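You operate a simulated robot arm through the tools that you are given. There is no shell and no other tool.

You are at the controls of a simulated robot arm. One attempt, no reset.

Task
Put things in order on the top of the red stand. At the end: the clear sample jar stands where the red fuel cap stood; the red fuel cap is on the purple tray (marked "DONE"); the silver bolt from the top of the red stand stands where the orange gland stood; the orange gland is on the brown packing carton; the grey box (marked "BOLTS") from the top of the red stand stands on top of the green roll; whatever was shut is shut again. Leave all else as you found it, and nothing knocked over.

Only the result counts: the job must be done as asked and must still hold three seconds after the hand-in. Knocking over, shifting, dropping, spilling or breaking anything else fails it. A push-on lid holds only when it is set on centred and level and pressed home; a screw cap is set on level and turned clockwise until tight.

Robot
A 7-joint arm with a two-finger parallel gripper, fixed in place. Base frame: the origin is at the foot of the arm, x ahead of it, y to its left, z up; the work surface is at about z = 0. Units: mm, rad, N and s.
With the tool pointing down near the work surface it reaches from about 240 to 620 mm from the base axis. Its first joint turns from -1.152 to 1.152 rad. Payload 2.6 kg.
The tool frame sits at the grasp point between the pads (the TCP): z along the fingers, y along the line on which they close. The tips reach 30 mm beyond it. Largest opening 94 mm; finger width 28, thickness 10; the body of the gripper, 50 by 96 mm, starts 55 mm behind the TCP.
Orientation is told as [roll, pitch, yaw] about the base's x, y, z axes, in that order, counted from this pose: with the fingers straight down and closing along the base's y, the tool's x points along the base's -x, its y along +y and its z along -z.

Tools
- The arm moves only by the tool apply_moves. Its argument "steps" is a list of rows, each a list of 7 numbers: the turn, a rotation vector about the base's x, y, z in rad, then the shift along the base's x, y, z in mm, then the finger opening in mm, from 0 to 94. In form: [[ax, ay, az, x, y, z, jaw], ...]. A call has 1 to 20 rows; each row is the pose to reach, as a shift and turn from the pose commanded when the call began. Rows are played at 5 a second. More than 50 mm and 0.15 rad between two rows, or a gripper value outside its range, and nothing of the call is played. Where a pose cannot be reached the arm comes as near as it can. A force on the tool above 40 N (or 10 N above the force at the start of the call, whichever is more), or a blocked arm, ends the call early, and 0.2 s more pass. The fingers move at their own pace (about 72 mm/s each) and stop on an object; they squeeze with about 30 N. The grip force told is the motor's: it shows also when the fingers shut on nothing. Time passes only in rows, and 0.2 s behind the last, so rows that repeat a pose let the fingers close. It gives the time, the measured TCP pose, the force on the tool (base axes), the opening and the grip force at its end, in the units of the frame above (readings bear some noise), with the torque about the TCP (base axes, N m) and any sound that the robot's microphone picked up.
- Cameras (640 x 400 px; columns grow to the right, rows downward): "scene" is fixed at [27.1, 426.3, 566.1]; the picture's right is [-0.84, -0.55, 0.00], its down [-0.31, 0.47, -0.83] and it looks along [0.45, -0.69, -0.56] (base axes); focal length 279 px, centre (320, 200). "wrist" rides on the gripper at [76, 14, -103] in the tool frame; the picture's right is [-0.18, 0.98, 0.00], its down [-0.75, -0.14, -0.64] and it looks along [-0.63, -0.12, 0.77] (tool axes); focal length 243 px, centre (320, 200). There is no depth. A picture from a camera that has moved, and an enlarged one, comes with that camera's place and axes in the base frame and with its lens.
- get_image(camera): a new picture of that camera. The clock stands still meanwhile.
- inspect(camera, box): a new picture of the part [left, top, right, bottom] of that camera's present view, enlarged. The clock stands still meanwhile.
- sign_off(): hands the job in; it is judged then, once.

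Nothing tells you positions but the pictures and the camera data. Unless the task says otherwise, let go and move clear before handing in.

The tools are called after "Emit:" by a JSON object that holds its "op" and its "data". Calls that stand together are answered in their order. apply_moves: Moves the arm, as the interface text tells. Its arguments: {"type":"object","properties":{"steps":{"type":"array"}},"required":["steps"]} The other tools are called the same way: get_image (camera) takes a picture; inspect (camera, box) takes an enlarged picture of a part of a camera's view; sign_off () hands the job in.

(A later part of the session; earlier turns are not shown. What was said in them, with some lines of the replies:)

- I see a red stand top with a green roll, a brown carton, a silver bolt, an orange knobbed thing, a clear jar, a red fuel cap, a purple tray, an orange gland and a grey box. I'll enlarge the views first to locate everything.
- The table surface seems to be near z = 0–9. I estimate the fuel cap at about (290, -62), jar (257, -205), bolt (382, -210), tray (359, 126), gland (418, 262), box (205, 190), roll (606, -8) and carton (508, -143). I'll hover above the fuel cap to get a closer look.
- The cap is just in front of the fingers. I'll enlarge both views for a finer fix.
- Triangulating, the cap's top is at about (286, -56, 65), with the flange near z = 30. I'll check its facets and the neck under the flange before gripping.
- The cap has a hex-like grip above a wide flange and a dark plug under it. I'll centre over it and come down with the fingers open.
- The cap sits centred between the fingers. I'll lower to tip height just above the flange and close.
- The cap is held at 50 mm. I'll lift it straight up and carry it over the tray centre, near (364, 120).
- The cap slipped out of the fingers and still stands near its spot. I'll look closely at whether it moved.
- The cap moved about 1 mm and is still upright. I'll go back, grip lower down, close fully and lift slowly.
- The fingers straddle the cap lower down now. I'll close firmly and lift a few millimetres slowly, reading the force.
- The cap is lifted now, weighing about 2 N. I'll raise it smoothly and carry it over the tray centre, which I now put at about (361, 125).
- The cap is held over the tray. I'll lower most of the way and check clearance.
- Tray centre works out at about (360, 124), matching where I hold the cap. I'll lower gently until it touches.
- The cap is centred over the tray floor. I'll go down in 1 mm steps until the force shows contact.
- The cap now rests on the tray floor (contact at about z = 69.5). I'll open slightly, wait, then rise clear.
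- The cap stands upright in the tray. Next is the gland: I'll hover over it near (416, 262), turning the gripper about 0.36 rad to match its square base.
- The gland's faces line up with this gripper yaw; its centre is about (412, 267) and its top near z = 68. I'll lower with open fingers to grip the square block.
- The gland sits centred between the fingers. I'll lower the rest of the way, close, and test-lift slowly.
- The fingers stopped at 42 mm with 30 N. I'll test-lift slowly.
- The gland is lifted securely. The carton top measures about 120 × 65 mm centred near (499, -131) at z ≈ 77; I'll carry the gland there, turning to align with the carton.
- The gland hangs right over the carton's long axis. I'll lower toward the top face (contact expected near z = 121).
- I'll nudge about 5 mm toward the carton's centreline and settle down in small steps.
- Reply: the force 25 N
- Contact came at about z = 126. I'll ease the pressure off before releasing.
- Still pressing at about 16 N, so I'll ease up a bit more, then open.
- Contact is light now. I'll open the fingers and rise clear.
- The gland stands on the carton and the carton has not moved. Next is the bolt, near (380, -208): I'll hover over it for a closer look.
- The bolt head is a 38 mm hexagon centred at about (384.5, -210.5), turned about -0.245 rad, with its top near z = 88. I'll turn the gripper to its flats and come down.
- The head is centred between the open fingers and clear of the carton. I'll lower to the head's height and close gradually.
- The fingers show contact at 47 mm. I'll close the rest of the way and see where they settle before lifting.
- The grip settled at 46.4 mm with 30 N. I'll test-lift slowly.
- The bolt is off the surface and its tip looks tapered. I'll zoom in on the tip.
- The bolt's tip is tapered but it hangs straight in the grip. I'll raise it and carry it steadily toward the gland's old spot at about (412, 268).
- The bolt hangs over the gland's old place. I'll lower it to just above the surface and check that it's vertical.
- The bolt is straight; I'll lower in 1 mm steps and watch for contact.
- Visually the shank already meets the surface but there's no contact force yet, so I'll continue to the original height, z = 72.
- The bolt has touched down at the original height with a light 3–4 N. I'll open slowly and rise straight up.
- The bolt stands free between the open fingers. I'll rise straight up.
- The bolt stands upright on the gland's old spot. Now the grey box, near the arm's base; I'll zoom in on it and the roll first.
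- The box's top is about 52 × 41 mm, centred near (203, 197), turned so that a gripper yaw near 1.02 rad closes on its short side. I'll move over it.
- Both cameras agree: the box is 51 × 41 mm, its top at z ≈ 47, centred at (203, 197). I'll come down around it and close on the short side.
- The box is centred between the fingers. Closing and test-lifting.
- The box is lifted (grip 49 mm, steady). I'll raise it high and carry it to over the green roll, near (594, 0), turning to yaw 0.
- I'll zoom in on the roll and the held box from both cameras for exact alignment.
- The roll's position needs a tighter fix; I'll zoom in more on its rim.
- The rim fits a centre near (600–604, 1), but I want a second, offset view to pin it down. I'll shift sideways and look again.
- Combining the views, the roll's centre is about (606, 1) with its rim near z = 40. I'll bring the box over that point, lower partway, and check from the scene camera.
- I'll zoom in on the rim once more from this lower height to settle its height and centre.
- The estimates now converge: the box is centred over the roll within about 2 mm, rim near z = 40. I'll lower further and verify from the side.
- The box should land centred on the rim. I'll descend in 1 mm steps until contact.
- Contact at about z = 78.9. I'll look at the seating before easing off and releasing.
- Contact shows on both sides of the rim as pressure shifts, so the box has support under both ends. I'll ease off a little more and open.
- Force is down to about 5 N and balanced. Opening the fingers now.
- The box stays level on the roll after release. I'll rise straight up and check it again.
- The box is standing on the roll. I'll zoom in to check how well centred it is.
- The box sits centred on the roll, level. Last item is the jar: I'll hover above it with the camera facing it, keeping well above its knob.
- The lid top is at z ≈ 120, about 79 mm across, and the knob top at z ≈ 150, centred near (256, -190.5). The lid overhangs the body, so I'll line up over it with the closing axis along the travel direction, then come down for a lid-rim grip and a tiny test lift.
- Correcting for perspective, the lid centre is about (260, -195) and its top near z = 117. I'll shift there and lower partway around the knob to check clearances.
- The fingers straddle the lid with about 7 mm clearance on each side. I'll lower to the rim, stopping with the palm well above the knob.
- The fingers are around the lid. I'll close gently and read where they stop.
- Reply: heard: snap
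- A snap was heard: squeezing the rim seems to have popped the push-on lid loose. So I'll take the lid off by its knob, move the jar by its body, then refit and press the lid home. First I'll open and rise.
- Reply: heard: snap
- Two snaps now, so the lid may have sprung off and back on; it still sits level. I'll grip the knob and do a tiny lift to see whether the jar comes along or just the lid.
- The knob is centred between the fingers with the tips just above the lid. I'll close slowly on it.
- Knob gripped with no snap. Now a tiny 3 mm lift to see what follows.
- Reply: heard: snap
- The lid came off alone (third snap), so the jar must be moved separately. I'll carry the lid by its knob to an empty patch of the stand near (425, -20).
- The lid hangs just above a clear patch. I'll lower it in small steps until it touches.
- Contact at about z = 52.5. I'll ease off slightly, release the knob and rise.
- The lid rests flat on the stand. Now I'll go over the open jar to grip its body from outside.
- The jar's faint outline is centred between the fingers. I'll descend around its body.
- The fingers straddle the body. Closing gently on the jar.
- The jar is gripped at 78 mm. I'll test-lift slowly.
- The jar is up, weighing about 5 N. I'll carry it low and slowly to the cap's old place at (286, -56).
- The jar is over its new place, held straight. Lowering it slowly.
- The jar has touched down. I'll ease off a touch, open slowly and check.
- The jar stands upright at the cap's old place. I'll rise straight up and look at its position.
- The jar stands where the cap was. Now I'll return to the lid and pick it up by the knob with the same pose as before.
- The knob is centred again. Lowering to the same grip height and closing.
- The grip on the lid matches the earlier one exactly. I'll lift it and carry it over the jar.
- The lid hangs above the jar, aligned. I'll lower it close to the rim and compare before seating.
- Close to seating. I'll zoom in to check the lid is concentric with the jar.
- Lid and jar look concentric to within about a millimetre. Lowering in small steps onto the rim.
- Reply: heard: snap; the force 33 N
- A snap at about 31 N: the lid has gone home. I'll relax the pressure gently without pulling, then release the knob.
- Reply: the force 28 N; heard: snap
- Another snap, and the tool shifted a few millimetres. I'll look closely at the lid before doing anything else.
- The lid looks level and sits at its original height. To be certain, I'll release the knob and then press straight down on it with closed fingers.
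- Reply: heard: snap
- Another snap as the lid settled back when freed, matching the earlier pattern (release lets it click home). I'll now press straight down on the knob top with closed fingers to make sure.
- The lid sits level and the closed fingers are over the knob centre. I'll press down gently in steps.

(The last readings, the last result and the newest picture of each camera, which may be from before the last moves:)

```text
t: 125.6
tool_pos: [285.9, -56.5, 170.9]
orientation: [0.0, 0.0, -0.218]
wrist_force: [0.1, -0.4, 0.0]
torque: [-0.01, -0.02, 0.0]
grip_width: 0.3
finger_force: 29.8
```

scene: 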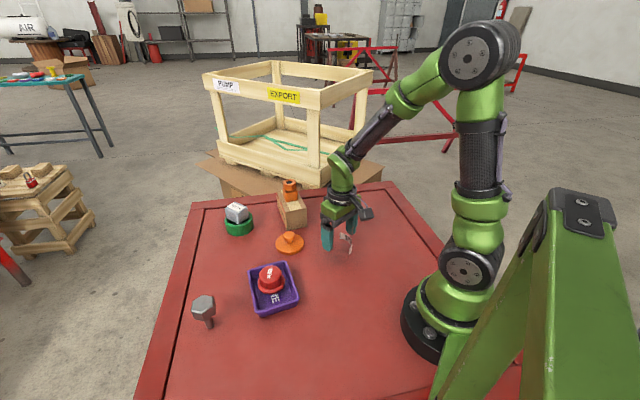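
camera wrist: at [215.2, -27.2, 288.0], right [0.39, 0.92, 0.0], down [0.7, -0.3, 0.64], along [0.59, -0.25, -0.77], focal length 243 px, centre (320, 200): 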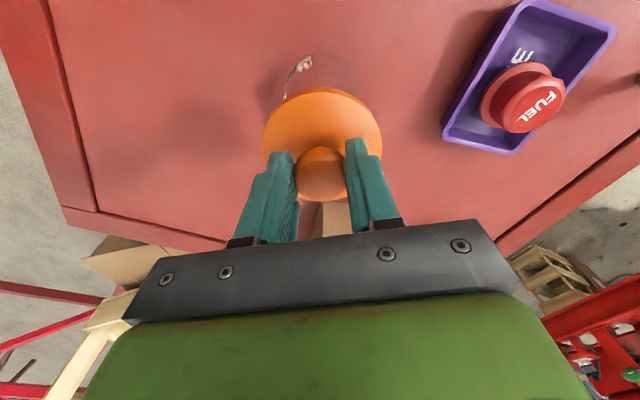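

Emit:
{"op": "inspect", "data": {"camera": "scene", "box": [320, 190, 370, 250]}}

Emit:
{"op": "inspect", "data": {"camera": "wrist", "box": [230, 50, 410, 220]}}

```text
6.67 times, centred on (345, 220) of scene
camera zoom: at [27.1, 426.3, 566.1], right [-0.84, -0.55, 0.0], down [-0.31, 0.47, -0.83], along [0.45, -0.69, -0.56], focal length 1862 px, centre (153, 67)
```

zoom: 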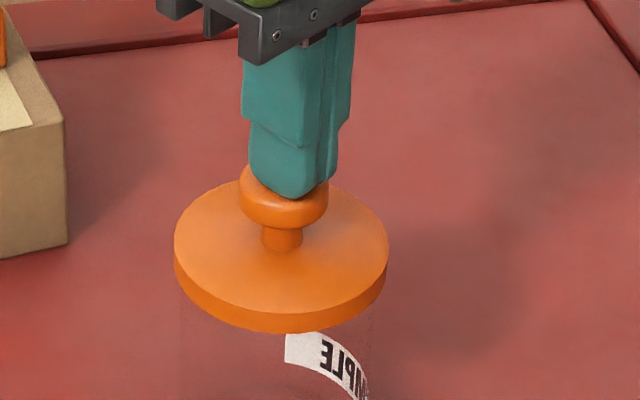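

```text
2.35 times, centred on (320, 135) of wrist
camera zoom: at [214.2, -25.4, 274.3], right [0.39, 0.92, 0.0], down [0.7, -0.3, 0.64], along [0.59, -0.25, -0.77], focal length 571 px, centre (320, 353)
```

zoom: 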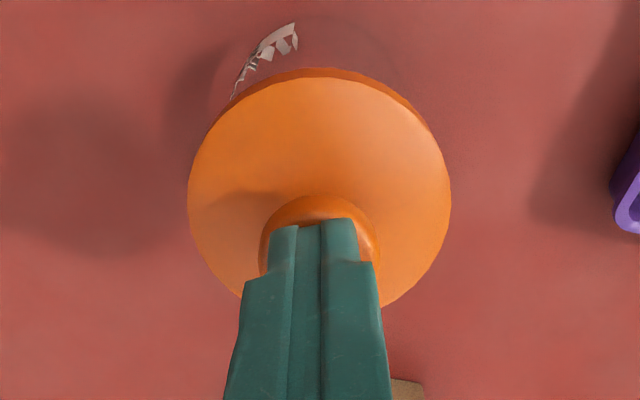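

The fingertips are just above the knob. Continuing in sub-millimetre steps.

Emit:
{"op": "apply_moves", "data": {"steps": [[0, 0, 0, 0, 0, -0.7, 0], [0, 0, 0, 0, 0, -1.4, 0], [0, 0, 0, 0, 0, -2.1, 0]]}}

```text
t: 126.4
tool_pos: [285.4, -56.2, 171.2]
orientation: [-0.002, -0.001, -0.22]
wrist_force: [-5.3, -0.9, 20.7]
torque: [0.02, 0.18, 0.04]
grip_width: 0.2
finger_force: 30.1
```

Pressing at 21 N with no snap, so the lid seems already home. A little more force to be sure.

Emit:
{"op": "apply_moves", "data": {"steps": [[0, 0, 0, 0, 0, -0.4, 0], [0, 0, 0, 0, 0, -0.7, 0], [0, 0, 0, 0, 0, -0.7, 0]]}}

```text
t: 127.2
tool_pos: [285.9, -55.5, 170.2]
orientation: [0.001, -0.002, -0.221]
wrist_force: [-3.5, 0.1, 7.3]
torque: [0.0, 0.16, -0.04]
grip_width: 0.0
finger_force: 30.2
stopped in row 3: the force on the tool passed its limit at 41 N (the readings are from after the stop); the commanded pose is now the measured one
```

It took 41 N with no snap, so the lid was already fully home. I'll rise clear and check everything.

Emit:
{"op": "apply_moves", "data": {"steps": [[0, 0, 0, 0, 0, 3, 0], [0, 0, 0, 0, 0, 15, 0], [0, 0, 0, 0, 0, 40, 0], [0, 0, 0, 0, 0, 75, 0], [0, 0, 0, 10, 10, 100, 20]]}}

Emit:
{"op": "get_image", "data": {"camera": "scene"}}

Emit:
{"op": "inspect", "data": {"camera": "scene", "box": [310, 190, 375, 260]}}

Emit:
{"op": "inspect", "data": {"camera": "scene", "box": [180, 250, 320, 340]}}

Emit:
{"op": "inspect", "data": {"camera": "scene", "box": [215, 175, 325, 245]}}

```text
t: 128.4
tool_pos: [296.4, -45.8, 272.0]
orientation: [0.0, -0.002, -0.22]
wrist_force: [-0.5, -0.3, -0.3]
torque: [0.01, 0.01, 0.0]
grip_width: 20.0
finger_force: 0.1
```

```text
taken
```

scene: 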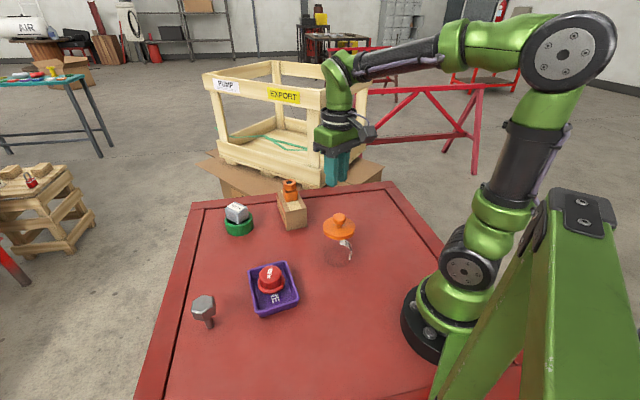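

```text
5.71 times, centred on (342, 225) of scene
camera zoom: at [27.1, 426.2, 566.1], right [-0.84, -0.55, 0.0], down [-0.31, 0.47, -0.83], along [0.45, -0.69, -0.56], focal length 1596 px, centre (191, 57)
```

zoom: 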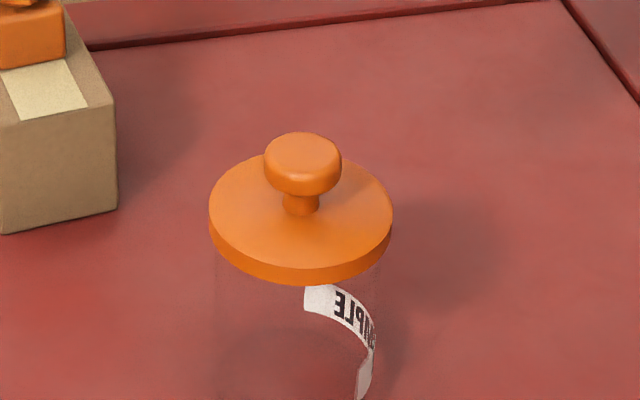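

```text
4.44 times, centred on (250, 295) of scene
camera zoom: at [27.1, 426.2, 566.1], right [-0.84, -0.55, 0.0], down [-0.31, 0.47, -0.83], along [0.45, -0.69, -0.56], focal length 1241 px, centre (631, -222)
```

zoom: 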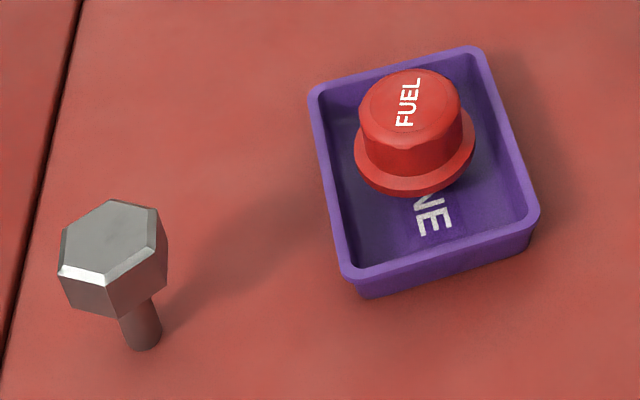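

```text
5.71 times, centred on (270, 210) of scene
camera zoom: at [27.1, 426.2, 566.1], right [-0.84, -0.55, 0.0], down [-0.31, 0.47, -0.83], along [0.45, -0.69, -0.56], focal length 1596 px, centre (606, 143)
```

zoom: 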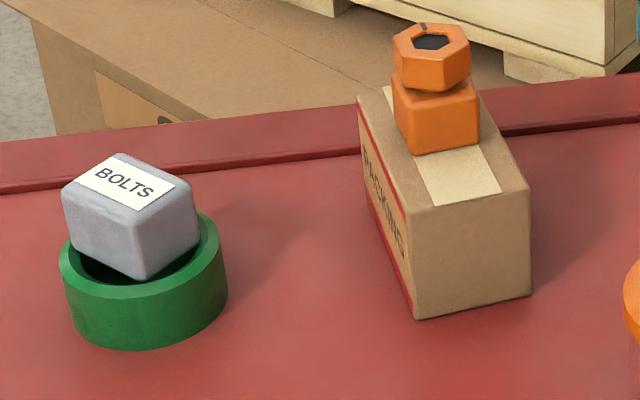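

Everything looks in place: cap in tray, bolt standing, gland on carton, box on roll, lidded jar at the cap's spot. I'll check the lid's seating from above before handing in.

Emit:
{"op": "get_image", "data": {"camera": "wrist"}}

Emit:
{"op": "inspect", "data": {"camera": "wrist", "box": [250, 60, 370, 170]}}

Emit:
{"op": "inspect", "data": {"camera": "scene", "box": [320, 205, 365, 265]}}

```text
taken
camera wrist: at [224.7, -14.4, 374.0], right [0.39, 0.92, 0.0], down [0.7, -0.3, 0.64], along [0.59, -0.25, -0.76], focal length 243 px, centre (320, 200)
```

wrist: 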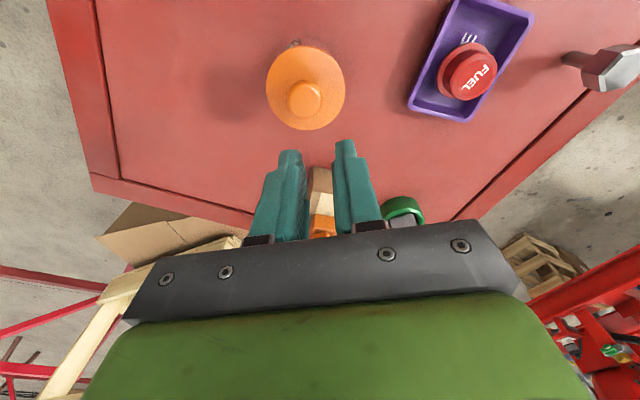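

```text
3.64 times, centred on (310, 115) of wrist
camera zoom: at [224.7, -14.4, 374.0], right [0.39, 0.92, 0.0], down [0.7, -0.3, 0.64], along [0.59, -0.25, -0.76], focal length 882 px, centre (356, 509)
```

zoom: 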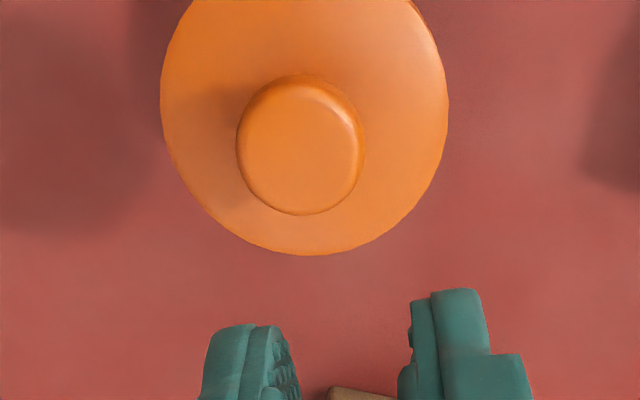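

```text
6.67 times, centred on (342, 235) of scene
camera zoom: at [27.1, 426.2, 566.1], right [-0.84, -0.55, 0.0], down [-0.31, 0.47, -0.83], along [0.45, -0.69, -0.56], focal length 1862 px, centre (170, -33)
```

zoom: 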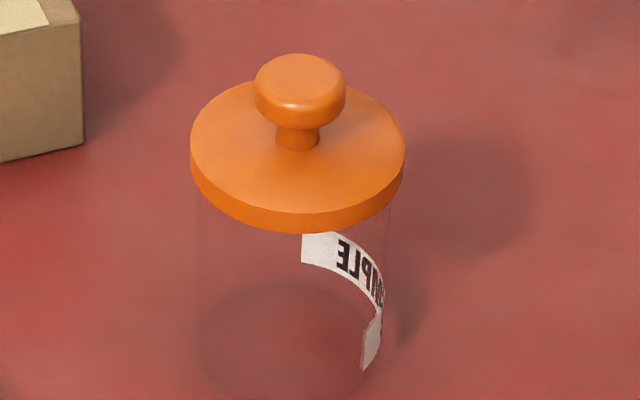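

The lid is level, concentric with the jar and at its original height, and nothing else has moved. The arm is clear, so I'm handing in.

Emit:
{"op": "sign_off", "data": {}}

```text
The job is handed in.
```

I've handed the job in. By the last pictures everything is where you asked, but the result of the check hasn't come back, and two points below rest on indirect evidence.

| Item | Where it is now |
|---|---|
| Red fuel cap | Upright in the purple tray |
| Clear sample jar | Where the fuel cap stood |
| Orange gland | On the brown packing carton |
| Silver bolt | Standing where the gland stood |
| Grey "BOLTS" box | Level on top of the green roll |

- **Jar lid:** The push-on lid came off its seat when I gripped it, so I took it off, moved the jar and refitted the lid. It clicked several times while I let go, so the clicks alone don't prove it is shut. I then pressed straight down until the 40 N force limit stopped me, with no further click. It sits level, centred and at its original height, so I take it as shut.
- **Box on the roll:** The box is only slightly wider than the hole in the roll, so it rests on its corners. It was still level when I last looked, about a minute after I let go.
- **Fuel cap:** My first grip slipped and nudged the cap about 1 mm while it was still in its old place. I used its original position for the jar.

The carton and roll measured unmoved against the first pictures, the tray looked unmoved too, and nothing was knocked over.
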